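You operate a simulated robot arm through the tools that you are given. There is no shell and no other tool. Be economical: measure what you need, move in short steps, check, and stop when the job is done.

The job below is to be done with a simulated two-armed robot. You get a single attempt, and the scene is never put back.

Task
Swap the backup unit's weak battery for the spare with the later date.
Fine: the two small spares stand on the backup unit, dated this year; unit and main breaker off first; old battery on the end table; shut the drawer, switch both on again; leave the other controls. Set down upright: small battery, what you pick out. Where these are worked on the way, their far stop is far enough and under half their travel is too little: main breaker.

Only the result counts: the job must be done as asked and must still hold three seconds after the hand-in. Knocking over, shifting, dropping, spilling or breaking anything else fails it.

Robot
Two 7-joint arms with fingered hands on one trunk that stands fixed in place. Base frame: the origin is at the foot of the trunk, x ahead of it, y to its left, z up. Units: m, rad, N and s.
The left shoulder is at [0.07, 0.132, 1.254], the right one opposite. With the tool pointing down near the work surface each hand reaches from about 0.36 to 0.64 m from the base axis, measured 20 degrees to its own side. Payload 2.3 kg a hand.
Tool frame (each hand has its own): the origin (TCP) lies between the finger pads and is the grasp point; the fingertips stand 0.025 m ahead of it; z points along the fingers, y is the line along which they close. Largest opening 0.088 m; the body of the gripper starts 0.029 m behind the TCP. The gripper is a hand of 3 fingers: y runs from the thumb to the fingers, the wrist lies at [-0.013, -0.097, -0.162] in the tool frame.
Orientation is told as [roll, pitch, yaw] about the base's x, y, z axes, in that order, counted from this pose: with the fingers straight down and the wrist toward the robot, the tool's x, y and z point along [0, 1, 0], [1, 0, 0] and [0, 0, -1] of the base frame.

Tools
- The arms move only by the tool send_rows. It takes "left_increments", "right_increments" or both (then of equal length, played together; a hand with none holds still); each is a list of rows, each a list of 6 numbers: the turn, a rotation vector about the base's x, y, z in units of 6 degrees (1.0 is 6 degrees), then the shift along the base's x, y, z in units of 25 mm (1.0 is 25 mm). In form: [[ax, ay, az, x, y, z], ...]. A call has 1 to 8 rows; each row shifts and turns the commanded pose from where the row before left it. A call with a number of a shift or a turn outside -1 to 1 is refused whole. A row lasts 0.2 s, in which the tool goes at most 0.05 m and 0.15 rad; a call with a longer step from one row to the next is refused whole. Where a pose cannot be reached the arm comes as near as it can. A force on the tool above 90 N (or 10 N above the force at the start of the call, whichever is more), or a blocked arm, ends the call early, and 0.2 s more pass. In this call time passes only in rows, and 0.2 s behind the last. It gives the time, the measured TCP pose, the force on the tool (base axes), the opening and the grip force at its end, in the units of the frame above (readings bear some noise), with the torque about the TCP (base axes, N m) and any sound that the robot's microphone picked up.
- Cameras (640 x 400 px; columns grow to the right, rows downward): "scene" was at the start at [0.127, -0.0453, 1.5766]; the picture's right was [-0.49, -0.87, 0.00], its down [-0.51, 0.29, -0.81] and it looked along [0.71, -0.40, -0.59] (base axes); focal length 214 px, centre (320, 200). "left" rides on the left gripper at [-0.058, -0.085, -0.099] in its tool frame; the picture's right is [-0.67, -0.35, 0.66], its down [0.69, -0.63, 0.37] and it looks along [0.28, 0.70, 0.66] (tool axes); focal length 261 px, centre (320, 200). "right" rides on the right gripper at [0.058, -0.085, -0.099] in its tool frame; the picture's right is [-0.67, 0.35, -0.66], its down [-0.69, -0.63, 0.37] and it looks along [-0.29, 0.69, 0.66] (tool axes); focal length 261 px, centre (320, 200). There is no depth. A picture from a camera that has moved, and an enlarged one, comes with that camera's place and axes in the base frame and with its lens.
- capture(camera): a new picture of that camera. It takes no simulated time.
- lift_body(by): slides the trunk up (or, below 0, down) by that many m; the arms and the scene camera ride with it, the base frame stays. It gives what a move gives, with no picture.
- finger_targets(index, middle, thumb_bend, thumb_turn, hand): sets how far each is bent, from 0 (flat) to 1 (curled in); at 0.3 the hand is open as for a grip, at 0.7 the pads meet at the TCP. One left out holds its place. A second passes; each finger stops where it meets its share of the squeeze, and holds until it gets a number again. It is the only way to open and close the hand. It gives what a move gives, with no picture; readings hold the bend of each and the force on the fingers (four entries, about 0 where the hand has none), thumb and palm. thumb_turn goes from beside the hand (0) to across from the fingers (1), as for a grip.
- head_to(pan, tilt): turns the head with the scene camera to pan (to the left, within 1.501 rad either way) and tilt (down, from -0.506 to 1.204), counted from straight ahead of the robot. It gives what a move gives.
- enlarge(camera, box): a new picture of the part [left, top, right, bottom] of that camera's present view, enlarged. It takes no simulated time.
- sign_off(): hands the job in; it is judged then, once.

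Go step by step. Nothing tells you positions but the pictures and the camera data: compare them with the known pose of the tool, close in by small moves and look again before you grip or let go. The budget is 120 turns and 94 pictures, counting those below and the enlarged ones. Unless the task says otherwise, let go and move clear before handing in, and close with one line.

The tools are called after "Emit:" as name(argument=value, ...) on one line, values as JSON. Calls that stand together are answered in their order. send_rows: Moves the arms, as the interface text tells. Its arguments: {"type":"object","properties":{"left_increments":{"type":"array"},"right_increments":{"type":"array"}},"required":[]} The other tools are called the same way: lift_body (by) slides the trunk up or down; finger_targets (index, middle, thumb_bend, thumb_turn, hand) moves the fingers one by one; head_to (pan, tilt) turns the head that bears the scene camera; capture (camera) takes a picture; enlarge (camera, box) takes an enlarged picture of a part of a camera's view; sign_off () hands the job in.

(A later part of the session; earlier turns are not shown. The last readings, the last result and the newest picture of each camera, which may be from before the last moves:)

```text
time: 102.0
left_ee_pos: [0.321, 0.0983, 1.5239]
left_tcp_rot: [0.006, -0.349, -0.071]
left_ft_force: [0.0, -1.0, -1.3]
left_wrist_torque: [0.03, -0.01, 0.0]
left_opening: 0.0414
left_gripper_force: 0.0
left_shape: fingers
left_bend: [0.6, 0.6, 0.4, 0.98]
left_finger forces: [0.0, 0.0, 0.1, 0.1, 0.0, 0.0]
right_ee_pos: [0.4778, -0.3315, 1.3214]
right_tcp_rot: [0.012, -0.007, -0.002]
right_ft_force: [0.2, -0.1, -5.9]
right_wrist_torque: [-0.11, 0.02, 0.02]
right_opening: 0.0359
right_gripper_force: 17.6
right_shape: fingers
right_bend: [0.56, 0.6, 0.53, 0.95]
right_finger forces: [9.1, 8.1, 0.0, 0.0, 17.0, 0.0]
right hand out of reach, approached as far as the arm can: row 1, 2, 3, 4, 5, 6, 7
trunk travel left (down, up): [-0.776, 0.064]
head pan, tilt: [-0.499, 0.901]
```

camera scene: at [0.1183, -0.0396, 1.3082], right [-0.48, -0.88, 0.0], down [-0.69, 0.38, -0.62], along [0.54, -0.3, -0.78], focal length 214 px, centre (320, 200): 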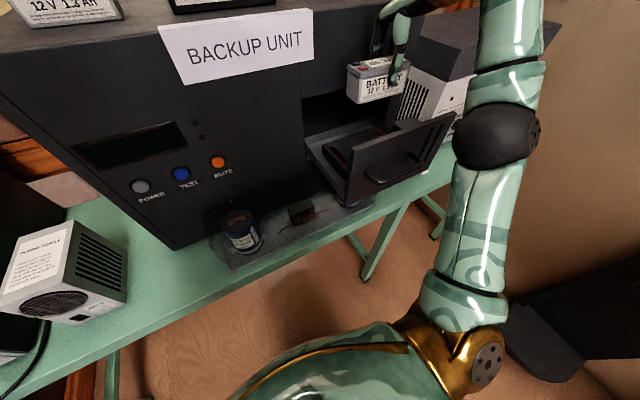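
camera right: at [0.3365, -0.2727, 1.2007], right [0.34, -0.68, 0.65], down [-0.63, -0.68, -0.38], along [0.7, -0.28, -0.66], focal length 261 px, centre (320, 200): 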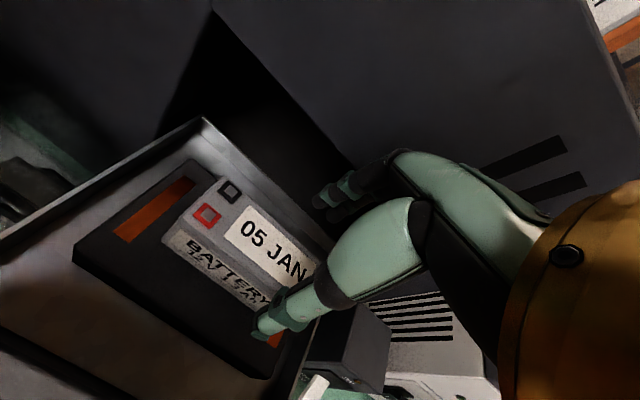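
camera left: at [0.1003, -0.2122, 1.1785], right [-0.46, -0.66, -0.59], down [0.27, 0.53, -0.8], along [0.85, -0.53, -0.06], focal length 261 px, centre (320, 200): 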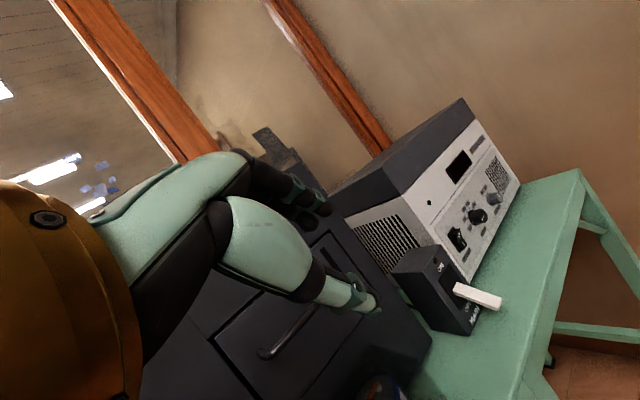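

y is limited near -0.33, so I'll park the battery a bit further right on the front strip: target TCP (0.507,-0.36). I raise 0.05 m and move in.

Emit:
lift_body(by=0.055)

Emit:
send_rows(right_increments=[[0, 0, 0, 0.3, -0.3, -0.5], [0, 0, 0, 0.3, -0.3, -0.5], [0, 0, 0, 0.3, -0.3, -0.6], [0, 0, 0, 0.3, -0.25, -0.6], [0, 0, 0, 0, 0, -0.4]])

Emit:
capture(camera="right")

```text
time: 103.0
left_ee_pos: [0.3193, 0.0984, 1.5785]
left_tcp_rot: [0.009, -0.345, -0.071]
left_ft_force: [0.2, -0.2, 0.6]
left_wrist_torque: [-0.01, 0.03, -0.02]
left_opening: 0.0413
left_gripper_force: 0.0
left_shape: fingers
left_bend: [0.6, 0.6, 0.4, 0.98]
left_finger forces: [0.0, 0.0, 0.0, 0.0, 0.0, 0.0]
right_ee_pos: [0.4776, -0.331, 1.377]
right_tcp_rot: [0.012, -0.007, -0.001]
right_ft_force: [0.2, 0.0, -5.3]
right_wrist_torque: [-0.1, -0.03, 0.0]
right_opening: 0.0357
right_gripper_force: 17.1
right_shape: fingers
right_bend: [0.56, 0.6, 0.53, 0.95]
right_finger forces: [9.2, 8.1, 0.0, 0.0, 17.0, 0.0]
trunk travel left (down, up): [-0.831, 0.009]
head pan, tilt: [-0.499, 0.901]
```

```text
time: 104.2
left_ee_pos: [0.3194, 0.0965, 1.5795]
left_tcp_rot: [0.009, -0.345, -0.071]
left_ft_force: [-0.1, 0.0, -0.3]
left_wrist_torque: [-0.04, -0.02, 0.05]
left_opening: 0.0411
left_gripper_force: 0.1
left_shape: fingers
left_bend: [0.6, 0.6, 0.4, 0.98]
left_finger forces: [0.1, 0.0, 0.0, 0.0, 0.0, 0.1]
right_ee_pos: [0.5072, -0.3613, 1.3171]
right_tcp_rot: [0.008, -0.018, -0.004]
right_ft_force: [0.1, 0.1, -5.5]
right_wrist_torque: [-0.07, 0.0, -0.02]
right_opening: 0.0357
right_gripper_force: 17.0
right_shape: fingers
right_bend: [0.56, 0.6, 0.53, 0.95]
right_finger forces: [9.1, 8.1, 0.0, 0.1, 17.0, 0.1]
right hand out of reach, approached as far as the arm can: row 5
trunk travel left (down, up): [-0.831, 0.009]
head pan, tilt: [-0.499, 0.901]
```

```text
19 pictures are left
camera right: at [0.422, -0.3045, 1.4153], right [0.33, -0.68, 0.66], down [-0.63, -0.68, -0.38], along [0.71, -0.28, -0.65], focal length 261 px, centre (320, 200)
```

right: 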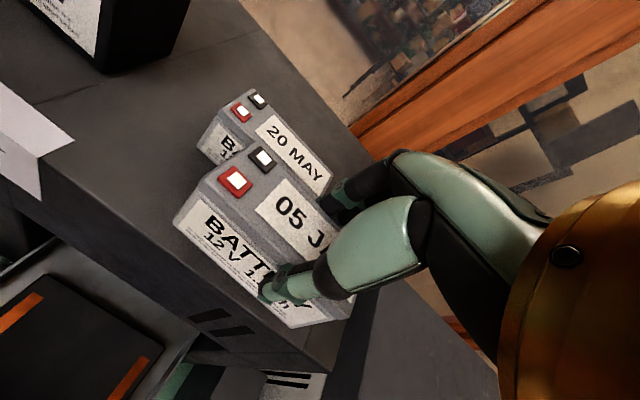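

Over the front strip with MAY clear behind. I lower by trunk and feel for contact.

Emit:
lift_body(by=-0.034)

Emit:
lift_body(by=-0.005)

```text
time: 105.0
left_ee_pos: [0.319, 0.0984, 1.545]
left_tcp_rot: [0.008, -0.346, -0.072]
left_ft_force: [-0.9, 0.7, 0.8]
left_wrist_torque: [0.03, 0.01, -0.02]
left_opening: 0.0415
left_gripper_force: 0.1
left_shape: fingers
left_bend: [0.6, 0.6, 0.4, 0.98]
left_finger forces: [0.1, 0.0, 0.1, 0.0, 0.0, 0.1]
right_ee_pos: [0.5062, -0.3616, 1.2833]
right_tcp_rot: [0.007, -0.018, -0.003]
right_ft_force: [0.6, -0.5, -2.7]
right_wrist_torque: [-0.03, -0.01, -0.02]
right_opening: 0.0362
right_gripper_force: 17.2
right_shape: fingers
right_bend: [0.56, 0.6, 0.54, 0.95]
right_finger forces: [9.6, 7.7, 0.0, 0.0, 17.0, 0.1]
trunk travel left (down, up): [-0.797, 0.043]
head pan, tilt: [-0.499, 0.901]
```

```text
time: 105.5
left_ee_pos: [0.3158, 0.099, 1.541]
left_tcp_rot: [0.007, -0.348, -0.071]
left_ft_force: [-0.7, -0.4, -1.0]
left_wrist_torque: [-0.02, 0.02, -0.02]
left_opening: 0.0414
left_gripper_force: 0.0
left_shape: fingers
left_bend: [0.6, 0.6, 0.4, 0.98]
left_finger forces: [0.1, 0.1, 0.0, 0.0, 0.1, 0.0]
right_ee_pos: [0.5062, -0.3607, 1.2799]
right_tcp_rot: [0.006, -0.025, -0.002]
right_ft_force: [2.7, -3.7, 12.6]
right_wrist_torque: [-0.06, -0.29, -0.01]
right_opening: 0.0358
right_gripper_force: 19.3
right_shape: fingers
right_bend: [0.56, 0.6, 0.54, 0.96]
right_finger forces: [11.5, 10.1, 0.0, 0.1, 17.7, 0.1]
trunk travel left (down, up): [-0.792, 0.048]
head pan, tilt: [-0.499, 0.901]
```

Set down. I open the thumb first and the fingers only slightly, then rise.

Emit:
finger_targets(hand="right", index=0.53, middle=0.56, thumb_bend=0.35)

Emit:
lift_body(by=0.047)

Emit:
capture(camera="right")

```text
time: 106.5
left_ee_pos: [0.3179, 0.0996, 1.5405]
left_tcp_rot: [0.008, -0.348, -0.073]
left_ft_force: [0.6, -0.6, 0.0]
left_wrist_torque: [0.02, -0.04, 0.0]
left_opening: 0.0412
left_gripper_force: 0.0
left_shape: fingers
left_bend: [0.6, 0.6, 0.4, 0.98]
left_finger forces: [0.1, 0.0, 0.1, 0.1, 0.0, 0.1]
right_ee_pos: [0.5069, -0.3596, 1.2798]
right_tcp_rot: [0.007, -0.019, -0.004]
right_ft_force: [-0.1, -0.1, -0.4]
right_wrist_torque: [-0.01, 0.0, 0.01]
right_opening: 0.0543
right_gripper_force: 0.1
right_shape: fingers
right_bend: [0.53, 0.56, 0.35, 0.97]
right_finger forces: [0.1, 0.0, 0.0, 0.1, 0.0, 0.0]
trunk travel left (down, up): [-0.792, 0.048]
head pan, tilt: [-0.499, 0.901]
```

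```text
time: 107.4
left_ee_pos: [0.3189, 0.1002, 1.5866]
left_tcp_rot: [0.007, -0.345, -0.071]
left_ft_force: [-0.2, 0.3, 0.2]
left_wrist_torque: [0.01, -0.03, -0.01]
left_opening: 0.0415
left_gripper_force: 0.1
left_shape: fingers
left_bend: [0.6, 0.6, 0.4, 0.98]
left_finger forces: [0.0, 0.0, 0.0, 0.0, 0.1, 0.0]
right_ee_pos: [0.5064, -0.3599, 1.3256]
right_tcp_rot: [0.004, -0.021, -0.003]
right_ft_force: [-0.2, -0.1, 0.1]
right_wrist_torque: [0.01, 0.01, -0.01]
right_opening: 0.0546
right_gripper_force: 0.0
right_shape: fingers
right_bend: [0.53, 0.56, 0.35, 0.97]
right_finger forces: [0.0, 0.1, 0.1, 0.0, 0.0, 0.0]
trunk travel left (down, up): [-0.839, 0.001]
head pan, tilt: [-0.499, 0.901]
```

```text
18 pictures are left
camera right: at [0.4205, -0.3025, 1.4245], right [0.33, -0.68, 0.66], down [-0.63, -0.68, -0.38], along [0.71, -0.28, -0.65], focal length 261 px, centre (320, 200)
```

right: 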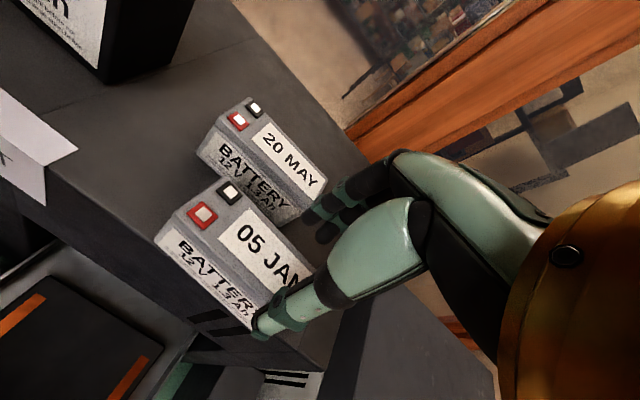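

Old battery stands upright on the strip; MAY centre ≈(0.578,-0.312), top z≈1.29. I rise, tilt the hand ~10° for reach and move above MAY.

Emit:
send_rows(right_increments=[[0, -0.5, 0, -0.2, 0, 0.5], [0, -0.6, 0, 0, 0.1, 0.4], [0, -0.6, 0, 0.5, 0.3, 0], [0, 0, 0, 0.7, 0.3, 0], [0, 0, 0, 0.7, 0.3, 0], [0, 0, 0, 0.7, 0.2, 0], [0, 0, 0, 0.5, 0.1, 0]])

Emit:
finger_targets(hand="right", index=0.4, middle=0.4, thumb_bend=0.41)

Emit:
capture(camera="right")

```text
time: 109.0
left_ee_pos: [0.3177, 0.1002, 1.5866]
left_tcp_rot: [0.007, -0.346, -0.072]
left_ft_force: [-0.5, 0.0, -1.2]
left_wrist_torque: [-0.01, -0.02, -0.01]
left_opening: 0.0418
left_gripper_force: 0.1
left_shape: fingers
left_bend: [0.6, 0.6, 0.4, 0.98]
left_finger forces: [0.0, 0.1, 0.0, 0.0, 0.0, 0.0]
right_ee_pos: [0.5512, -0.3368, 1.3458]
right_tcp_rot: [0.007, -0.2, -0.007]
right_ft_force: [-0.4, -0.3, -0.2]
right_wrist_torque: [-0.01, -0.01, 0.03]
right_opening: 0.0544
right_gripper_force: 0.1
right_shape: fingers
right_bend: [0.53, 0.56, 0.35, 0.97]
right_finger forces: [0.0, 0.0, 0.0, 0.1, 0.0, 0.1]
right hand out of reach, approached as far as the arm can: row 2, 3, 4, 5, 6, 7
trunk travel left (down, up): [-0.839, 0.001]
head pan, tilt: [-0.499, 0.901]
```

```text
time: 110.0
left_ee_pos: [0.3176, 0.0993, 1.5873]
left_tcp_rot: [0.009, -0.346, -0.071]
left_ft_force: [-0.6, -0.5, -0.1]
left_wrist_torque: [0.02, -0.01, -0.01]
left_opening: 0.0409
left_gripper_force: 0.0
left_shape: fingers
left_bend: [0.6, 0.6, 0.4, 0.98]
left_finger forces: [0.0, 0.0, 0.0, 0.0, 0.0, 0.0]
right_ee_pos: [0.5508, -0.3383, 1.3457]
right_tcp_rot: [0.006, -0.198, -0.004]
right_ft_force: [-0.2, 0.5, -1.0]
right_wrist_torque: [-0.01, 0.01, 0.01]
right_opening: 0.0626
right_gripper_force: 0.1
right_shape: fingers
right_bend: [0.4, 0.4, 0.41, 0.97]
right_finger forces: [0.1, 0.0, 0.0, 0.1, 0.0, 0.1]
trunk travel left (down, up): [-0.839, 0.001]
head pan, tilt: [-0.499, 0.901]
```

```text
17 pictures are left
camera right: at [0.4482, -0.2806, 1.4268], right [0.21, -0.68, 0.71], down [-0.55, -0.68, -0.49], along [0.81, -0.28, -0.51], focal length 261 px, centre (320, 200)
```

right: 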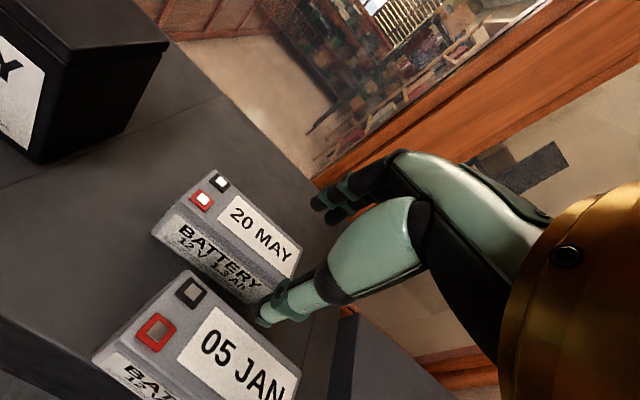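

I go forward and down in small combined steps until just above the battery.

Emit:
send_rows(right_increments=[[0, 0, 0, 0.45, 0.2, -0.25], [0, 0, 0, 0.45, 0.2, -0.25]])

```text
time: 110.6
left_ee_pos: [0.3196, 0.1, 1.5866]
left_tcp_rot: [0.008, -0.346, -0.072]
left_ft_force: [-0.2, 0.6, 0.1]
left_wrist_torque: [-0.01, 0.01, 0.02]
left_opening: 0.0413
left_gripper_force: 0.1
left_shape: fingers
left_bend: [0.6, 0.6, 0.4, 0.98]
left_finger forces: [0.0, 0.0, 0.1, 0.1, 0.0, 0.0]
right_ee_pos: [0.5604, -0.3297, 1.3325]
right_tcp_rot: [0.007, -0.197, -0.004]
right_ft_force: [0.2, -0.1, -0.4]
right_wrist_torque: [-0.01, 0.0, 0.0]
right_opening: 0.0628
right_gripper_force: 0.1
right_shape: fingers
right_bend: [0.4, 0.4, 0.41, 0.97]
right_finger forces: [0.0, 0.0, 0.0, 0.1, 0.1, 0.1]
right hand out of reach, approached as far as the arm can: row 1, 2
trunk travel left (down, up): [-0.839, 0.001]
head pan, tilt: [-0.499, 0.901]
```

Emit:
send_rows(right_increments=[[0, 0, 0, 0.25, 0.1, -0.4], [0, 0, 0, 0.3, 0.1, -0.4]])

Emit:
capture(camera="right")

```text
time: 111.2
left_ee_pos: [0.3181, 0.0999, 1.5862]
left_tcp_rot: [0.007, -0.346, -0.071]
left_ft_force: [0.2, -0.5, -0.1]
left_wrist_torque: [-0.03, 0.0, -0.01]
left_opening: 0.0413
left_gripper_force: 0.2
left_shape: fingers
left_bend: [0.6, 0.6, 0.4, 0.98]
left_finger forces: [0.0, 0.0, 0.0, 0.0, 0.0, 0.1]
right_ee_pos: [0.5706, -0.3271, 1.3114]
right_tcp_rot: [0.007, -0.198, 0.001]
right_ft_force: [0.4, 0.4, -0.1]
right_wrist_torque: [-0.02, -0.02, -0.02]
right_opening: 0.0627
right_gripper_force: 0.0
right_shape: fingers
right_bend: [0.4, 0.4, 0.41, 0.97]
right_finger forces: [0.0, 0.0, 0.0, 0.0, 0.1, 0.1]
right hand out of reach, approached as far as the arm can: row 2
trunk travel left (down, up): [-0.839, 0.001]
head pan, tilt: [-0.499, 0.901]
```

```text
16 pictures are left
camera right: at [0.4684, -0.2695, 1.3926], right [0.21, -0.67, 0.71], down [-0.54, -0.68, -0.49], along [0.81, -0.28, -0.51], focal length 261 px, centre (320, 200)
```

right: 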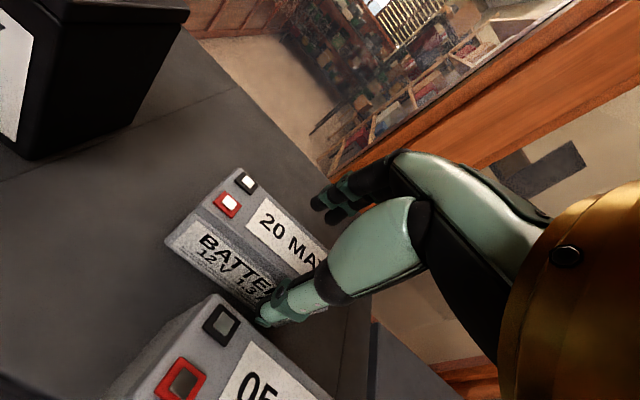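

The thumb is over the gap and the fingers are behind MAY. I lower 0.03 m straight down and close.

Emit:
lift_body(by=-0.029)

Emit:
finger_targets(hand="right", index=0.7, middle=0.7, thumb_bend=0.7)

Emit:
capture(camera="right")

```text
time: 111.9
left_ee_pos: [0.3188, 0.0995, 1.5569]
left_tcp_rot: [0.005, -0.346, -0.074]
left_ft_force: [-0.2, 0.1, -0.3]
left_wrist_torque: [0.0, 0.02, -0.02]
left_opening: 0.0415
left_gripper_force: 0.1
left_shape: fingers
left_bend: [0.6, 0.6, 0.4, 0.98]
left_finger forces: [0.0, 0.0, 0.0, 0.1, 0.0, 0.0]
right_ee_pos: [0.5702, -0.3261, 1.2831]
right_tcp_rot: [0.006, -0.198, -0.002]
right_ft_force: [1.6, 0.1, 0.1]
right_wrist_torque: [0.01, -0.01, -0.03]
right_opening: 0.0638
right_gripper_force: 1.2
right_shape: fingers
right_bend: [0.39, 0.4, 0.41, 0.98]
right_finger forces: [1.7, 0.0, 0.0, 0.0, 0.0, 0.0]
trunk travel left (down, up): [-0.81, 0.03]
head pan, tilt: [-0.499, 0.901]
```

```text
time: 112.9
left_ee_pos: [0.3191, 0.1001, 1.5588]
left_tcp_rot: [0.004, -0.344, -0.072]
left_ft_force: [-0.9, 0.4, -0.4]
left_wrist_torque: [-0.01, 0.0, -0.03]
left_opening: 0.0416
left_gripper_force: 0.1
left_shape: fingers
left_bend: [0.6, 0.6, 0.4, 0.98]
left_finger forces: [0.0, 0.0, 0.0, 0.1, 0.0, 0.1]
right_ee_pos: [0.5703, -0.327, 1.2822]
right_tcp_rot: [0.007, -0.199, -0.001]
right_ft_force: [5.4, -1.0, 9.8]
right_wrist_torque: [0.0, 0.05, -0.03]
right_opening: 0.0365
right_gripper_force: 16.9
right_shape: fingers
right_bend: [0.56, 0.6, 0.52, 0.96]
right_finger forces: [11.5, 8.1, 0.1, 0.0, 14.0, 0.1]
trunk travel left (down, up): [-0.81, 0.03]
head pan, tilt: [-0.499, 0.901]
```

```text
15 pictures are left
camera right: at [0.4685, -0.2689, 1.3641], right [0.21, -0.67, 0.71], down [-0.54, -0.68, -0.49], along [0.81, -0.28, -0.51], focal length 261 px, centre (320, 200)
```

right: 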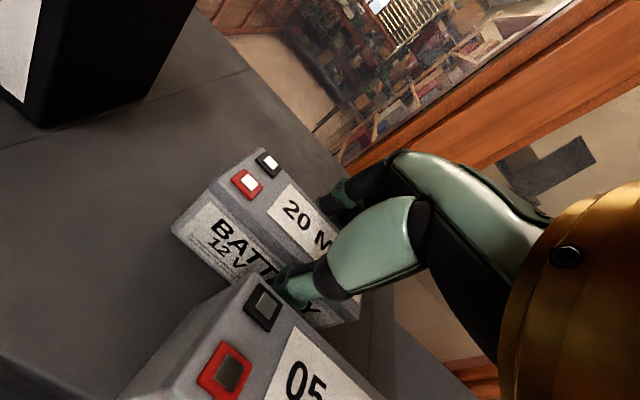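

MAY is gripped. I lift with the trunk, then up and slightly back, clearing the old battery.

Emit:
lift_body(by=0.029)

Emit:
send_rows(right_increments=[[0, 0, 0, -0.05, 0, 0.35], [0, 0, 0, -0.15, 0, 0.4], [0, 0, 0, -0.25, 0, 0.4], [0, 0, 0, -0.3, 0, 0.4], [0, 0, 0, -0.35, 0, 0.4]])

Emit:
capture(camera="right")

```text
time: 113.7
left_ee_pos: [0.3183, 0.0982, 1.5874]
left_tcp_rot: [0.007, -0.345, -0.072]
left_ft_force: [1.5, 0.0, -0.2]
left_wrist_torque: [0.0, 0.01, -0.01]
left_opening: 0.0414
left_gripper_force: 0.0
left_shape: fingers
left_bend: [0.6, 0.6, 0.4, 0.98]
left_finger forces: [0.0, 0.0, 0.0, 0.0, 0.0, 0.0]
right_ee_pos: [0.5715, -0.3266, 1.311]
right_tcp_rot: [0.007, -0.195, 0.001]
right_ft_force: [-0.1, 0.6, -5.3]
right_wrist_torque: [-0.07, -0.01, -0.03]
right_opening: 0.0365
right_gripper_force: 15.3
right_shape: fingers
right_bend: [0.59, 0.62, 0.51, 0.95]
right_finger forces: [8.7, 6.5, 0.0, 0.0, 15.4, 0.0]
trunk travel left (down, up): [-0.839, 0.001]
head pan, tilt: [-0.499, 0.901]
```

```text
time: 114.9
left_ee_pos: [0.3189, 0.0984, 1.5872]
left_tcp_rot: [0.009, -0.346, -0.071]
left_ft_force: [-1.0, 0.8, 0.1]
left_wrist_torque: [0.03, 0.01, 0.01]
left_opening: 0.0414
left_gripper_force: 0.0
left_shape: fingers
left_bend: [0.6, 0.6, 0.4, 0.98]
left_finger forces: [0.0, 0.0, 0.1, 0.0, 0.0, 0.1]
right_ee_pos: [0.5419, -0.3285, 1.3598]
right_tcp_rot: [0.008, -0.2, 0.002]
right_ft_force: [-0.5, -0.1, -5.9]
right_wrist_torque: [-0.08, 0.0, 0.0]
right_opening: 0.0363
right_gripper_force: 15.5
right_shape: fingers
right_bend: [0.59, 0.62, 0.51, 0.95]
right_finger forces: [8.7, 6.5, 0.0, 0.0, 15.3, 0.1]
trunk travel left (down, up): [-0.839, 0.001]
head pan, tilt: [-0.499, 0.901]
```

```text
14 pictures are left
camera right: at [0.4399, -0.2715, 1.4422], right [0.21, -0.68, 0.71], down [-0.54, -0.68, -0.49], along [0.81, -0.28, -0.51], focal length 261 px, centre (320, 200)
```

right: 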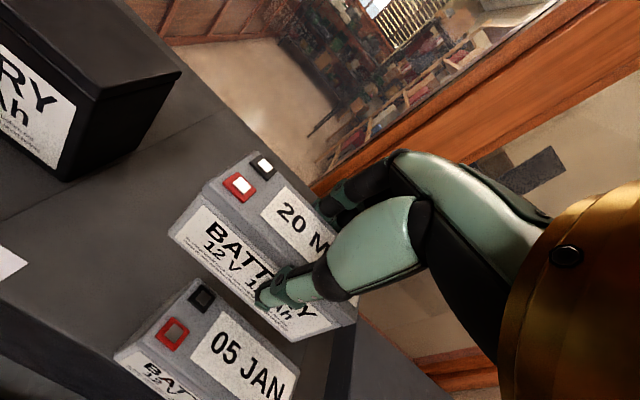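

Clear. I continue back along the reach limit to over the drawer, keeping the hand tilt (battery stays upright).

Emit:
send_rows(right_increments=[[0, 0, 0, -0.4, 0, 0.5], [0, 0, 0, -0.6, 0, 0.5], [0, 0, 0, -0.8, 0, 0.6], [0, 0, 0, -0.9, 0, 0.6], [0, 0, 0, -0.9, 0, 0.4], [0, 0, 0, -0.6, 0, 0.3], [0, 0, 0, -0.4, 0, 0.2]])

```text
time: 116.5
left_ee_pos: [0.3186, 0.0986, 1.5876]
left_tcp_rot: [0.008, -0.346, -0.071]
left_ft_force: [-0.4, -0.5, -0.4]
left_wrist_torque: [-0.01, -0.01, 0.01]
left_opening: 0.0415
left_gripper_force: 0.1
left_shape: fingers
left_bend: [0.6, 0.6, 0.4, 0.98]
left_finger forces: [0.0, 0.0, 0.1, 0.1, 0.0, 0.0]
right_ee_pos: [0.4413, -0.3417, 1.4476]
right_tcp_rot: [0.007, -0.195, 0.001]
right_ft_force: [0.4, 0.5, -5.7]
right_wrist_torque: [-0.08, -0.03, 0.0]
right_opening: 0.0362
right_gripper_force: 14.9
right_shape: fingers
right_bend: [0.59, 0.62, 0.51, 0.95]
right_finger forces: [8.7, 6.5, 0.0, 0.1, 15.3, 0.0]
right hand out of reach, approached as far as the arm can: row 3, 4, 5, 6
trunk travel left (down, up): [-0.839, 0.001]
head pan, tilt: [-0.499, 0.901]
```

Emit:
send_rows(right_increments=[[0, 0, 0, -0.2, 0.3, 0.2], [0, 0, 0, -0.25, 0.3, 0.2]])

Emit:
lift_body(by=-0.3)

Emit:
capture(camera="right")

Emit:
capture(camera="scene")

```text
time: 117.1
left_ee_pos: [0.3188, 0.0996, 1.5852]
left_tcp_rot: [0.008, -0.346, -0.073]
left_ft_force: [0.3, 0.6, 0.1]
left_wrist_torque: [0.02, 0.0, 0.02]
left_opening: 0.0414
left_gripper_force: 0.0
left_shape: fingers
left_bend: [0.6, 0.6, 0.4, 0.98]
left_finger forces: [0.1, 0.0, 0.1, 0.1, 0.0, 0.0]
right_ee_pos: [0.4319, -0.3317, 1.4635]
right_tcp_rot: [0.009, -0.197, -0.001]
right_ft_force: [-0.9, 0.6, -6.5]
right_wrist_torque: [-0.08, -0.01, -0.02]
right_opening: 0.0362
right_gripper_force: 15.0
right_shape: fingers
right_bend: [0.59, 0.62, 0.51, 0.95]
right_finger forces: [8.7, 6.5, 0.1, 0.1, 15.2, 0.1]
right hand out of reach, approached as far as the arm can: row 1, 2
trunk travel left (down, up): [-0.839, 0.001]
head pan, tilt: [-0.499, 0.901]
```

```text
time: 120.1
left_ee_pos: [0.3188, 0.0987, 1.2863]
left_tcp_rot: [0.006, -0.346, -0.072]
left_ft_force: [0.5, 0.1, -1.2]
left_wrist_torque: [0.01, -0.02, 0.0]
left_opening: 0.0415
left_gripper_force: 0.0
left_shape: fingers
left_bend: [0.6, 0.6, 0.4, 0.98]
left_finger forces: [0.0, 0.0, 0.0, 0.0, 0.0, 0.1]
right_ee_pos: [0.4325, -0.3327, 1.1628]
right_tcp_rot: [0.01, -0.195, 0.0]
right_ft_force: [0.0, 0.0, -6.0]
right_wrist_torque: [-0.1, 0.02, -0.01]
right_opening: 0.0366
right_gripper_force: 15.2
right_shape: fingers
right_bend: [0.59, 0.62, 0.51, 0.95]
right_finger forces: [8.7, 6.5, 0.1, 0.0, 15.3, 0.1]
trunk travel left (down, up): [-0.539, 0.301]
head pan, tilt: [-0.499, 0.901]
```

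```text
13 pictures are left
camera right: at [0.3304, -0.2751, 1.245], right [0.22, -0.68, 0.7], down [-0.54, -0.68, -0.49], along [0.81, -0.28, -0.52], focal length 261 px, centre (320, 200)
```

right: 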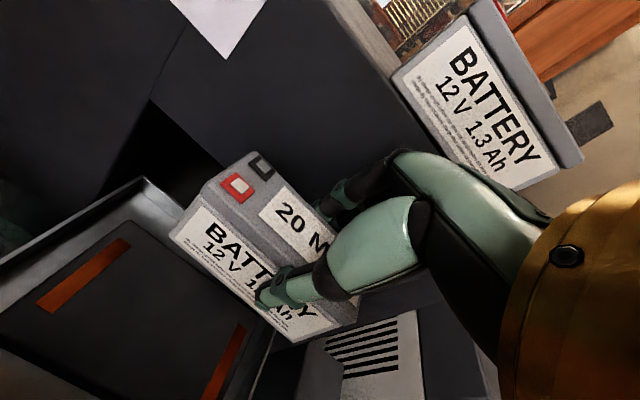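

```text
12 pictures are left
camera scene: at [0.1181, -0.0396, 1.2812], right [-0.48, -0.88, 0.0], down [-0.69, 0.38, -0.62], along [0.54, -0.3, -0.78], focal length 214 px, centre (320, 200)
```

scene: 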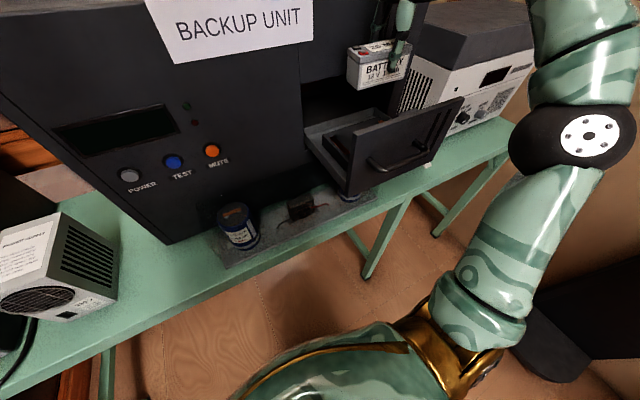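

MAY's red terminal is at (0.410,-0.278), matching where the old one's was. I lower it into the holder.

Emit:
lift_body(by=-0.109)

Emit:
lift_body(by=-0.004)

```text
time: 121.5
left_ee_pos: [0.3176, 0.1005, 1.1775]
left_tcp_rot: [0.008, -0.345, -0.072]
left_ft_force: [-0.8, -0.3, 0.5]
left_wrist_torque: [0.0, 0.0, 0.0]
left_opening: 0.0415
left_gripper_force: 0.0
left_shape: fingers
left_bend: [0.6, 0.6, 0.4, 0.98]
left_finger forces: [0.1, 0.1, 0.0, 0.0, 0.0, 0.1]
right_ee_pos: [0.432, -0.3323, 1.0546]
right_tcp_rot: [0.01, -0.195, -0.002]
right_ft_force: [-0.2, 0.8, -5.1]
right_wrist_torque: [-0.05, 0.01, -0.02]
right_opening: 0.0363
right_gripper_force: 15.0
right_shape: fingers
right_bend: [0.59, 0.62, 0.51, 0.95]
right_finger forces: [8.6, 6.5, 0.0, 0.0, 15.3, 0.1]
trunk travel left (down, up): [-0.43, 0.41]
head pan, tilt: [-0.499, 0.901]
```

```text
time: 122.0
left_ee_pos: [0.3185, 0.0991, 1.1737]
left_tcp_rot: [0.006, -0.346, -0.072]
left_ft_force: [-0.1, 1.1, 0.1]
left_wrist_torque: [-0.04, 0.01, 0.02]
left_opening: 0.0413
left_gripper_force: 0.1
left_shape: fingers
left_bend: [0.6, 0.6, 0.4, 0.98]
left_finger forces: [0.1, 0.0, 0.0, 0.1, 0.1, 0.0]
right_ee_pos: [0.4314, -0.3317, 1.0515]
right_tcp_rot: [0.01, -0.197, -0.002]
right_ft_force: [0.4, -1.9, 1.4]
right_wrist_torque: [0.01, 0.06, 0.02]
right_opening: 0.0362
right_gripper_force: 15.7
right_shape: fingers
right_bend: [0.59, 0.62, 0.51, 0.96]
right_finger forces: [9.5, 6.8, 0.0, 0.0, 15.1, 0.0]
trunk travel left (down, up): [-0.426, 0.414]
head pan, tilt: [-0.499, 0.901]
```

Weight is taken up. I release gently, rise, and check the seating.

Emit:
finger_targets(hand="right", index=0.42, middle=0.42, thumb_bend=0.38)

Emit:
lift_body(by=0.14)

Emit:
capture(camera="right")

```text
time: 123.0
left_ee_pos: [0.3172, 0.0988, 1.1739]
left_tcp_rot: [0.005, -0.347, -0.071]
left_ft_force: [0.1, 0.5, 0.0]
left_wrist_torque: [0.02, 0.0, -0.03]
left_opening: 0.0415
left_gripper_force: 0.0
left_shape: fingers
left_bend: [0.6, 0.6, 0.4, 0.98]
left_finger forces: [0.1, 0.0, 0.1, 0.0, 0.0, 0.0]
right_ee_pos: [0.4313, -0.3311, 1.051]
right_tcp_rot: [0.009, -0.197, 0.001]
right_ft_force: [-0.7, -0.5, 0.3]
right_wrist_torque: [0.0, 0.02, 0.01]
right_opening: 0.0631
right_gripper_force: 0.0
right_shape: fingers
right_bend: [0.42, 0.42, 0.38, 0.97]
right_finger forces: [0.0, 0.0, 0.0, 0.0, 0.0, 0.0]
trunk travel left (down, up): [-0.426, 0.414]
head pan, tilt: [-0.499, 0.901]
```

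```text
time: 124.7
left_ee_pos: [0.3186, 0.0996, 1.3145]
left_tcp_rot: [0.007, -0.349, -0.07]
left_ft_force: [0.4, 0.5, 1.0]
left_wrist_torque: [0.01, 0.01, 0.0]
left_opening: 0.0409
left_gripper_force: 0.1
left_shape: fingers
left_bend: [0.6, 0.6, 0.4, 0.98]
left_finger forces: [0.0, 0.0, 0.1, 0.0, 0.0, 0.0]
right_ee_pos: [0.4317, -0.3309, 1.1912]
right_tcp_rot: [0.007, -0.198, 0.0]
right_ft_force: [-0.2, -0.4, 1.4]
right_wrist_torque: [-0.03, 0.01, 0.0]
right_opening: 0.0631
right_gripper_force: 0.2
right_shape: fingers
right_bend: [0.42, 0.42, 0.38, 0.97]
right_finger forces: [0.1, 0.0, 0.1, 0.0, 0.0, 0.0]
trunk travel left (down, up): [-0.566, 0.274]
head pan, tilt: [-0.499, 0.901]
```

```text
11 pictures are left
camera right: at [0.3293, -0.2742, 1.2725], right [0.22, -0.68, 0.71], down [-0.54, -0.68, -0.49], along [0.81, -0.28, -0.51], focal length 261 px, centre (320, 200)
```

right: 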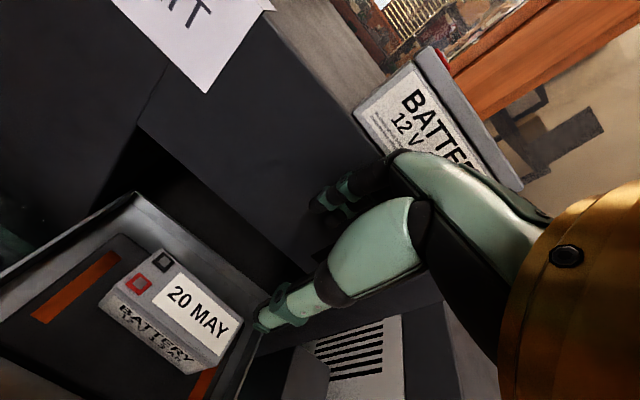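

The 20 MAY battery sits squarely in the holder. To shut the drawer I first straddle the panel (thumb in front) and push; I move the hand back over the panel.

Emit:
send_rows(right_increments=[[0, 0, 0, -0.7, 0, 0.4], [0, 0, 0, -0.8, 0, 0.4], [0, 0, 0, -0.8, 0, 0.4], [0, 0, 0, -0.8, 0, 0.4], [0, 0, 0, -0.7, 0, 0.4]])

```text
time: 125.9
left_ee_pos: [0.3169, 0.1007, 1.3137]
left_tcp_rot: [0.008, -0.347, -0.071]
left_ft_force: [0.3, 0.5, -0.1]
left_wrist_torque: [-0.03, 0.0, -0.02]
left_opening: 0.0417
left_gripper_force: 0.0
left_shape: fingers
left_bend: [0.6, 0.6, 0.4, 0.98]
left_finger forces: [0.0, 0.0, 0.0, 0.1, 0.1, 0.1]
right_ee_pos: [0.3359, -0.3323, 1.2424]
right_tcp_rot: [0.008, -0.198, 0.0]
right_ft_force: [-0.6, -0.2, 0.3]
right_wrist_torque: [0.01, 0.02, -0.01]
right_opening: 0.0631
right_gripper_force: 0.0
right_shape: fingers
right_bend: [0.42, 0.42, 0.38, 0.97]
right_finger forces: [0.0, 0.0, 0.0, 0.0, 0.0, 0.1]
right hand out of reach, approached as far as the arm can: row 2
trunk travel left (down, up): [-0.566, 0.274]
head pan, tilt: [-0.499, 0.901]
```

Emit:
lift_body(by=-0.14)

Emit:
capture(camera="scene")

```text
time: 127.5
left_ee_pos: [0.3181, 0.1002, 1.1735]
left_tcp_rot: [0.007, -0.347, -0.07]
left_ft_force: [0.5, 0.7, -0.4]
left_wrist_torque: [0.0, 0.02, -0.02]
left_opening: 0.0414
left_gripper_force: 0.0
left_shape: fingers
left_bend: [0.6, 0.6, 0.4, 0.98]
left_finger forces: [0.1, 0.0, 0.0, 0.1, 0.1, 0.0]
right_ee_pos: [0.3368, -0.3313, 1.1035]
right_tcp_rot: [0.008, -0.196, -0.002]
right_ft_force: [-0.9, 0.0, -0.3]
right_wrist_torque: [0.02, 0.01, 0.04]
right_opening: 0.0631
right_gripper_force: 0.0
right_shape: fingers
right_bend: [0.42, 0.42, 0.38, 0.97]
right_finger forces: [0.0, 0.1, 0.1, 0.0, 0.0, 0.0]
trunk travel left (down, up): [-0.426, 0.414]
head pan, tilt: [-0.499, 0.901]
```

```text
10 pictures are left
camera scene: at [0.1168, -0.0386, 1.1684], right [-0.48, -0.88, 0.0], down [-0.69, 0.38, -0.62], along [0.55, -0.3, -0.78], focal length 214 px, centre (320, 200)
```

scene: 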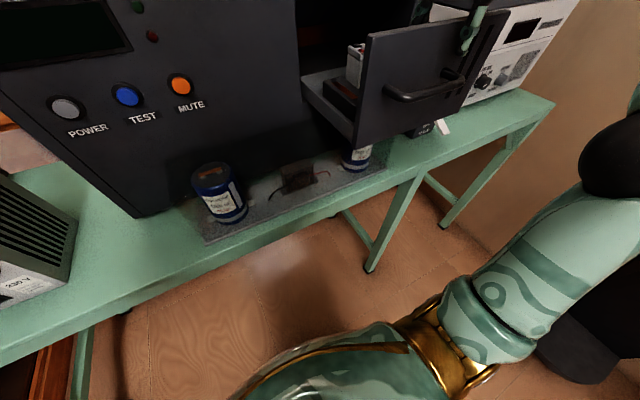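

Thumb is in front of the panel. I push forward in two stages, raising the trunk in between.

Emit:
send_rows(right_increments=[[0, 0, 0, 0.7, 0, -0.1], [0, 0, 0, 0.7, 0, -0.2], [0, 0, 0, 0.6, 0, -0.3]])

Emit:
lift_body(by=0.022)

Emit:
send_rows(right_increments=[[0, 0, 0, 0.6, 0, -0.3], [0, 0, 0, 0.6, 0, -0.3], [0, 0, 0, 0.5, 0, -0.3]])

```text
time: 128.3
left_ee_pos: [0.3174, 0.1001, 1.1733]
left_tcp_rot: [0.008, -0.348, -0.071]
left_ft_force: [-0.1, -0.1, -1.0]
left_wrist_torque: [0.01, 0.0, 0.01]
left_opening: 0.0414
left_gripper_force: 0.0
left_shape: fingers
left_bend: [0.6, 0.6, 0.4, 0.98]
left_finger forces: [0.0, 0.0, 0.0, 0.0, 0.1, 0.1]
right_ee_pos: [0.3865, -0.3337, 1.0887]
right_tcp_rot: [0.008, -0.195, -0.001]
right_ft_force: [-0.9, 0.5, 0.5]
right_wrist_torque: [-0.03, 0.03, 0.0]
right_opening: 0.0641
right_gripper_force: 0.4
right_shape: fingers
right_bend: [0.42, 0.42, 0.37, 0.97]
right_finger forces: [0.1, 0.0, 0.0, 0.1, 1.1, 0.0]
trunk travel left (down, up): [-0.426, 0.414]
head pan, tilt: [-0.499, 0.901]
```

```text
time: 129.0
left_ee_pos: [0.3184, 0.1009, 1.1962]
left_tcp_rot: [0.008, -0.346, -0.074]
left_ft_force: [-0.2, -1.0, -0.2]
left_wrist_torque: [-0.01, -0.03, 0.0]
left_opening: 0.0414
left_gripper_force: 0.0
left_shape: fingers
left_bend: [0.6, 0.6, 0.4, 0.98]
left_finger forces: [0.0, 0.1, 0.1, 0.1, 0.0, 0.0]
right_ee_pos: [0.386, -0.3328, 1.1107]
right_tcp_rot: [0.008, -0.196, 0.0]
right_ft_force: [-0.6, -0.2, 1.1]
right_wrist_torque: [0.03, 0.01, -0.01]
right_opening: 0.0639
right_gripper_force: 0.5
right_shape: fingers
right_bend: [0.42, 0.42, 0.38, 0.97]
right_finger forces: [0.0, 0.0, 0.0, 0.0, 0.5, 0.1]
trunk travel left (down, up): [-0.448, 0.392]
head pan, tilt: [-0.499, 0.901]
```

```text
time: 129.8
left_ee_pos: [0.3174, 0.0994, 1.1958]
left_tcp_rot: [0.007, -0.348, -0.072]
left_ft_force: [-0.8, -0.1, 1.4]
left_wrist_torque: [-0.02, 0.01, -0.02]
left_opening: 0.0414
left_gripper_force: 0.2
left_shape: fingers
left_bend: [0.6, 0.6, 0.4, 0.98]
left_finger forces: [0.0, 0.1, 0.0, 0.0, 0.0, 0.1]
right_ee_pos: [0.4278, -0.332, 1.0869]
right_tcp_rot: [0.009, -0.198, -0.001]
right_ft_force: [-0.3, -0.9, -0.1]
right_wrist_torque: [-0.04, 0.01, -0.02]
right_opening: 0.0642
right_gripper_force: 0.5
right_shape: fingers
right_bend: [0.42, 0.42, 0.37, 0.97]
right_finger forces: [0.0, 0.0, 0.1, 0.1, 1.0, 0.0]
trunk travel left (down, up): [-0.448, 0.392]
head pan, tilt: [-0.499, 0.901]
```

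The panel is pushed to about x≈0.40. I lift out, pinch the fingers, tilt the hand forward and set it in front of the handle bar for the last 85 mm.

Emit:
lift_body(by=0.1)

Emit:
finger_targets(hand="right", index=0.7, middle=0.7, thumb_bend=0.7)

Emit:
send_rows(right_increments=[[0, -0.5, 0, -0.7, 0, 0.6], [0, -0.6, 0, -0.8, 0, 0.6], [0, -0.6, 0, -0.8, 0, 0.6], [0, -0.6, 0, -0.8, 0.1, 0.6], [0, -0.6, 0, -0.7, 0.1, 0.6], [0, 0, 0, -0.3, 0.1, 0.4]])

```text
time: 131.2
left_ee_pos: [0.3177, 0.1006, 1.2959]
left_tcp_rot: [0.007, -0.349, -0.071]
left_ft_force: [0.6, -0.1, 0.1]
left_wrist_torque: [-0.02, -0.01, -0.04]
left_opening: 0.0414
left_gripper_force: 0.1
left_shape: fingers
left_bend: [0.6, 0.6, 0.4, 0.98]
left_finger forces: [0.0, 0.1, 0.1, 0.0, 0.0, 0.1]
right_ee_pos: [0.4278, -0.3342, 1.1866]
right_tcp_rot: [0.009, -0.196, 0.0]
right_ft_force: [-0.1, 0.8, 0.0]
right_wrist_torque: [0.0, 0.01, 0.0]
right_opening: 0.0637
right_gripper_force: 0.1
right_shape: fingers
right_bend: [0.42, 0.42, 0.38, 0.97]
right_finger forces: [0.1, 0.0, 0.0, 0.0, 0.0, 0.1]
trunk travel left (down, up): [-0.548, 0.292]
head pan, tilt: [-0.499, 0.901]
```

```text
time: 132.2
left_ee_pos: [0.3177, 0.1005, 1.295]
left_tcp_rot: [0.008, -0.35, -0.072]
left_ft_force: [-0.3, -0.5, -0.5]
left_wrist_torque: [0.01, 0.02, 0.01]
left_opening: 0.0416
left_gripper_force: 0.1
left_shape: fingers
left_bend: [0.6, 0.6, 0.4, 0.98]
left_finger forces: [0.0, 0.1, 0.0, 0.1, 0.0, 0.1]
right_ee_pos: [0.4279, -0.3325, 1.1876]
right_tcp_rot: [0.009, -0.198, 0.001]
right_ft_force: [0.4, 0.7, -0.1]
right_wrist_torque: [-0.01, -0.01, 0.01]
right_opening: 0.0
right_gripper_force: 0.0
right_shape: fingers
right_bend: [0.7, 0.7, 0.7, 0.97]
right_finger forces: [0.0, 0.1, 0.1, 0.0, 0.1, 0.0]
trunk travel left (down, up): [-0.548, 0.292]
head pan, tilt: [-0.499, 0.901]
```

```text
time: 133.6
left_ee_pos: [0.3158, 0.1002, 1.2961]
left_tcp_rot: [0.006, -0.346, -0.071]
left_ft_force: [-0.3, 0.2, -0.2]
left_wrist_torque: [-0.02, -0.03, 0.01]
left_opening: 0.0415
left_gripper_force: 0.0
left_shape: fingers
left_bend: [0.6, 0.6, 0.4, 0.98]
left_finger forces: [0.0, 0.0, 0.1, 0.1, 0.2, 0.0]
right_ee_pos: [0.3396, -0.3321, 1.2801]
right_tcp_rot: [0.009, -0.5, -0.001]
right_ft_force: [0.2, 0.1, -0.6]
right_wrist_torque: [0.01, -0.01, -0.01]
right_opening: 0.0
right_gripper_force: 0.2
right_shape: fingers
right_bend: [0.7, 0.7, 0.7, 0.97]
right_finger forces: [0.0, 0.1, 0.0, 0.0, 0.0, 0.1]
right hand out of reach, approached as far as the arm can: row 1, 2, 3, 4, 5
trunk travel left (down, up): [-0.548, 0.292]
head pan, tilt: [-0.499, 0.901]
```

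Emit:
send_rows(right_increments=[[0, 0, 0, -0.6, 0, 0.1], [0, 0, 0, -0.6, 0, 0.1]])

Emit:
lift_body(by=-0.17)

Emit:
capture(camera="right")

```text
time: 134.2
left_ee_pos: [0.3177, 0.0999, 1.2954]
left_tcp_rot: [0.009, -0.347, -0.072]
left_ft_force: [-1.3, 0.5, 0.7]
left_wrist_torque: [0.0, 0.02, 0.0]
left_opening: 0.0414
left_gripper_force: 0.1
left_shape: fingers
left_bend: [0.6, 0.6, 0.4, 0.98]
left_finger forces: [0.1, 0.1, 0.1, 0.1, 0.1, 0.0]
right_ee_pos: [0.3123, -0.3352, 1.2862]
right_tcp_rot: [0.01, -0.501, 0.001]
right_ft_force: [1.0, -0.2, -0.2]
right_wrist_torque: [0.02, 0.0, -0.03]
right_opening: 0.0
right_gripper_force: 0.0
right_shape: fingers
right_bend: [0.7, 0.7, 0.7, 0.97]
right_finger forces: [0.0, 0.1, 0.0, 0.0, 0.0, 0.0]
trunk travel left (down, up): [-0.548, 0.292]
head pan, tilt: [-0.499, 0.901]
```

```text
time: 136.1
left_ee_pos: [0.3189, 0.1001, 1.1264]
left_tcp_rot: [0.007, -0.347, -0.073]
left_ft_force: [-0.9, 0.7, 0.5]
left_wrist_torque: [-0.02, 0.02, -0.01]
left_opening: 0.0414
left_gripper_force: 0.0
left_shape: fingers
left_bend: [0.6, 0.6, 0.4, 0.98]
left_finger forces: [0.1, 0.1, 0.0, 0.0, 0.1, 0.0]
right_ee_pos: [0.3127, -0.334, 1.1158]
right_tcp_rot: [0.011, -0.503, 0.002]
right_ft_force: [0.4, 0.4, 0.2]
right_wrist_torque: [0.01, 0.01, 0.0]
right_opening: 0.0
right_gripper_force: 0.0
right_shape: fingers
right_bend: [0.7, 0.7, 0.7, 0.97]
right_finger forces: [0.1, 0.1, 0.0, 0.0, 0.0, 0.0]
trunk travel left (down, up): [-0.378, 0.462]
head pan, tilt: [-0.499, 0.901]
```

```text
9 pictures are left
camera right: at [0.1915, -0.2776, 1.1634], right [-0.01, -0.68, 0.74], down [-0.37, -0.68, -0.63], along [0.93, -0.28, -0.25], focal length 261 px, centre (320, 200)
```

right: 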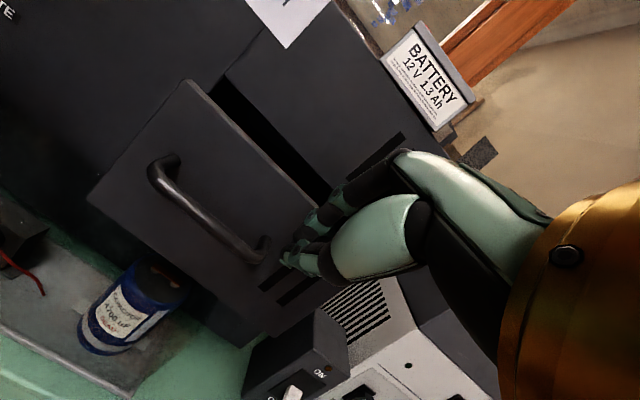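

I lower to bar height, shift slightly left, and push.

Emit:
lift_body(by=-0.048)

Emit:
send_rows(right_increments=[[0, 0, 0.3, 0.6, 0.3, -0.1], [0, 0, 0.3, 0.6, 0.3, -0.1], [0, 0, 0, 0.6, 0.1, -0.1], [0, 0, 0, 0.6, 0, -0.1], [0, 0, 0, 0.6, 0, -0.2], [0, 0, 0, 0.6, 0, -0.2]])

```text
time: 137.0
left_ee_pos: [0.3161, 0.1002, 1.078]
left_tcp_rot: [0.008, -0.346, -0.071]
left_ft_force: [-0.4, -1.1, 0.0]
left_wrist_torque: [-0.01, -0.02, 0.0]
left_opening: 0.0411
left_gripper_force: 0.1
left_shape: fingers
left_bend: [0.6, 0.6, 0.4, 0.98]
left_finger forces: [0.1, 0.0, 0.0, 0.1, 0.1, 0.1]
right_ee_pos: [0.3132, -0.3341, 1.0688]
right_tcp_rot: [0.009, -0.503, 0.001]
right_ft_force: [-0.3, 0.1, 0.6]
right_wrist_torque: [-0.02, 0.0, 0.01]
right_opening: 0.0
right_gripper_force: 0.0
right_shape: fingers
right_bend: [0.7, 0.7, 0.7, 0.97]
right_finger forces: [0.1, 0.1, 0.0, 0.1, 0.0, 0.1]
trunk travel left (down, up): [-0.33, 0.51]
head pan, tilt: [-0.499, 0.901]
```

```text
time: 138.4
left_ee_pos: [0.3182, 0.1002, 1.0777]
left_tcp_rot: [0.008, -0.349, -0.07]
left_ft_force: [-0.4, -0.1, 0.3]
left_wrist_torque: [-0.02, 0.02, 0.02]
left_opening: 0.0417
left_gripper_force: 0.1
left_shape: fingers
left_bend: [0.6, 0.6, 0.4, 0.98]
left_finger forces: [0.0, 0.0, 0.1, 0.1, 0.1, 0.0]
right_ee_pos: [0.4044, -0.3184, 1.0467]
right_tcp_rot: [0.008, -0.499, 0.062]
right_ft_force: [0.6, -0.3, 0.0]
right_wrist_torque: [-0.02, -0.02, 0.0]
right_opening: 0.0
right_gripper_force: 0.3
right_shape: fingers
right_bend: [0.7, 0.7, 0.7, 0.97]
right_finger forces: [0.0, 0.5, 0.0, 0.0, 0.1, 0.0]
trunk travel left (down, up): [-0.33, 0.51]
head pan, tilt: [-0.499, 0.901]
```

It moves with light contact. I keep pushing until it stops.

Emit:
send_rows(right_increments=[[0, 0, 0, 0.5, 0, 0], [0, 0, 0, 0.5, 0, 0], [0, 0, 0, 0.4, 0, 0], [0, 0, 0, 0.4, 0, 0]])

Emit:
head_to(pan=-0.55, tilt=0.55)

Emit:
capture(camera="scene")

```text
time: 139.4
left_ee_pos: [0.3176, 0.1002, 1.0784]
left_tcp_rot: [0.008, -0.347, -0.07]
left_ft_force: [-0.3, -0.1, 0.3]
left_wrist_torque: [0.0, -0.01, 0.04]
left_opening: 0.0414
left_gripper_force: 0.0
left_shape: fingers
left_bend: [0.6, 0.6, 0.4, 0.98]
left_finger forces: [0.0, 0.0, 0.0, 0.0, 0.0, 0.0]
right_ee_pos: [0.4031, -0.3183, 1.0473]
right_tcp_rot: [0.007, -0.502, 0.064]
right_ft_force: [-0.9, 0.2, 0.3]
right_wrist_torque: [0.05, -0.01, 0.02]
right_opening: 0.0002
right_gripper_force: 0.0
right_shape: fingers
right_bend: [0.7, 0.7, 0.7, 0.97]
right_finger forces: [0.1, 0.1, 0.1, 0.0, 0.1, 0.0]
right hand out of reach, approached as far as the arm can: row 1, 2, 3, 4
trunk travel left (down, up): [-0.33, 0.51]
head pan, tilt: [-0.499, 0.901]
```

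```text
time: 140.2
left_ee_pos: [0.3188, 0.0997, 1.0791]
left_tcp_rot: [0.007, -0.347, -0.072]
left_ft_force: [-0.7, -0.2, -0.6]
left_wrist_torque: [-0.01, 0.02, -0.01]
left_opening: 0.0411
left_gripper_force: 0.0
left_shape: fingers
left_bend: [0.6, 0.6, 0.4, 0.98]
left_finger forces: [0.0, 0.0, 0.0, 0.0, 0.0, 0.0]
right_ee_pos: [0.4033, -0.319, 1.048]
right_tcp_rot: [0.01, -0.502, 0.065]
right_ft_force: [0.0, -0.2, 0.5]
right_wrist_torque: [0.0, 0.01, -0.01]
right_opening: 0.0
right_gripper_force: 0.0
right_shape: fingers
right_bend: [0.7, 0.7, 0.7, 0.97]
right_finger forces: [0.0, 0.1, 0.0, 0.0, 0.0, 0.0]
trunk travel left (down, up): [-0.33, 0.51]
head pan, tilt: [-0.55, 0.55]
```

```text
8 pictures are left
camera scene: at [0.1271, -0.0494, 1.1016], right [-0.52, -0.85, 0.0], down [-0.45, 0.27, -0.85], along [0.73, -0.45, -0.52], focal length 214 px, centre (320, 200)
```

scene: 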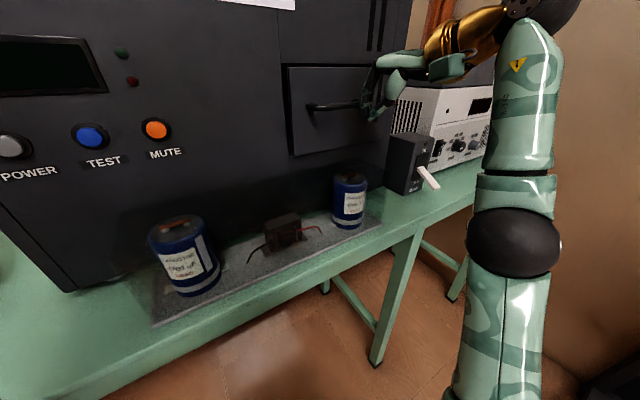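

The drawer has ~35 mm to go, limited by reach. I lower the hand relative to the trunk, raise the trunk the same amount, and push on.

Emit:
send_rows(right_increments=[[0, 0, 0, -0.3, 0, -0.6], [0, 0, 0, 0, 0, -0.6], [0, 0, 0, 0.3, 0, -0.5]])

Emit:
lift_body(by=0.042)

Emit:
send_rows(right_increments=[[0, 0, 0, 0.4, 0, 0], [0, 0, 0, 0.4, 0, -0.1], [0, 0, 0, 0.4, 0, -0.1], [0, 0, 0, 0.4, 0, -0.1]])

```text
time: 141.0
left_ee_pos: [0.317, 0.1005, 1.0787]
left_tcp_rot: [0.007, -0.346, -0.07]
left_ft_force: [-0.6, 0.6, -1.0]
left_wrist_torque: [0.0, 0.03, -0.02]
left_opening: 0.0413
left_gripper_force: 0.1
left_shape: fingers
left_bend: [0.6, 0.6, 0.4, 0.98]
left_finger forces: [0.1, 0.0, 0.0, 0.0, 0.1, 0.0]
right_ee_pos: [0.4043, -0.3235, 1.0053]
right_tcp_rot: [0.007, -0.499, 0.065]
right_ft_force: [0.1, -0.5, -0.8]
right_wrist_torque: [-0.02, -0.01, -0.01]
right_opening: 0.0002
right_gripper_force: 0.0
right_shape: fingers
right_bend: [0.7, 0.7, 0.7, 0.97]
right_finger forces: [0.1, 0.1, 0.0, 0.0, 0.0, 0.0]
right hand out of reach, approached as far as the arm can: row 1, 2
trunk travel left (down, up): [-0.33, 0.51]
head pan, tilt: [-0.55, 0.55]
```

```text
time: 141.9
left_ee_pos: [0.3178, 0.1002, 1.1209]
left_tcp_rot: [0.007, -0.349, -0.071]
left_ft_force: [-1.2, -0.2, -0.1]
left_wrist_torque: [-0.02, 0.01, 0.01]
left_opening: 0.0417
left_gripper_force: 0.2
left_shape: fingers
left_bend: [0.6, 0.6, 0.4, 0.98]
left_finger forces: [0.0, 0.1, 0.0, 0.0, 0.1, 0.0]
right_ee_pos: [0.4027, -0.3229, 1.0466]
right_tcp_rot: [0.008, -0.502, 0.066]
right_ft_force: [0.4, 0.4, -0.4]
right_wrist_torque: [-0.04, -0.03, 0.0]
right_opening: 0.0
right_gripper_force: 0.0
right_shape: fingers
right_bend: [0.7, 0.7, 0.7, 0.97]
right_finger forces: [0.0, 0.0, 0.0, 0.1, 0.0, 0.0]
trunk travel left (down, up): [-0.372, 0.468]
head pan, tilt: [-0.55, 0.55]
```

```text
time: 142.9
left_ee_pos: [0.3015, 0.1009, 1.1251]
left_tcp_rot: [0.008, -0.364, -0.071]
left_ft_force: [0.2, 0.5, -0.7]
left_wrist_torque: [0.02, 0.02, 0.02]
left_opening: 0.0415
left_gripper_force: 0.0
left_shape: fingers
left_bend: [0.6, 0.6, 0.4, 0.98]
left_finger forces: [0.0, 0.0, 0.1, 0.1, 0.0, 0.0]
right_ee_pos: [0.428, -0.3234, 1.0466]
right_tcp_rot: [0.006, -0.521, 0.065]
right_ft_force: [-29.6, -5.5, 17.8]
right_wrist_torque: [-0.09, -0.27, -0.16]
right_opening: 0.0
right_gripper_force: 17.1
right_shape: fingers
right_bend: [0.7, 0.72, 0.68, 0.97]
right_finger forces: [12.4, 22.6, 0.0, 0.1, 0.0, 0.1]
trunk travel left (down, up): [-0.372, 0.468]
head pan, tilt: [-0.55, 0.55]
```

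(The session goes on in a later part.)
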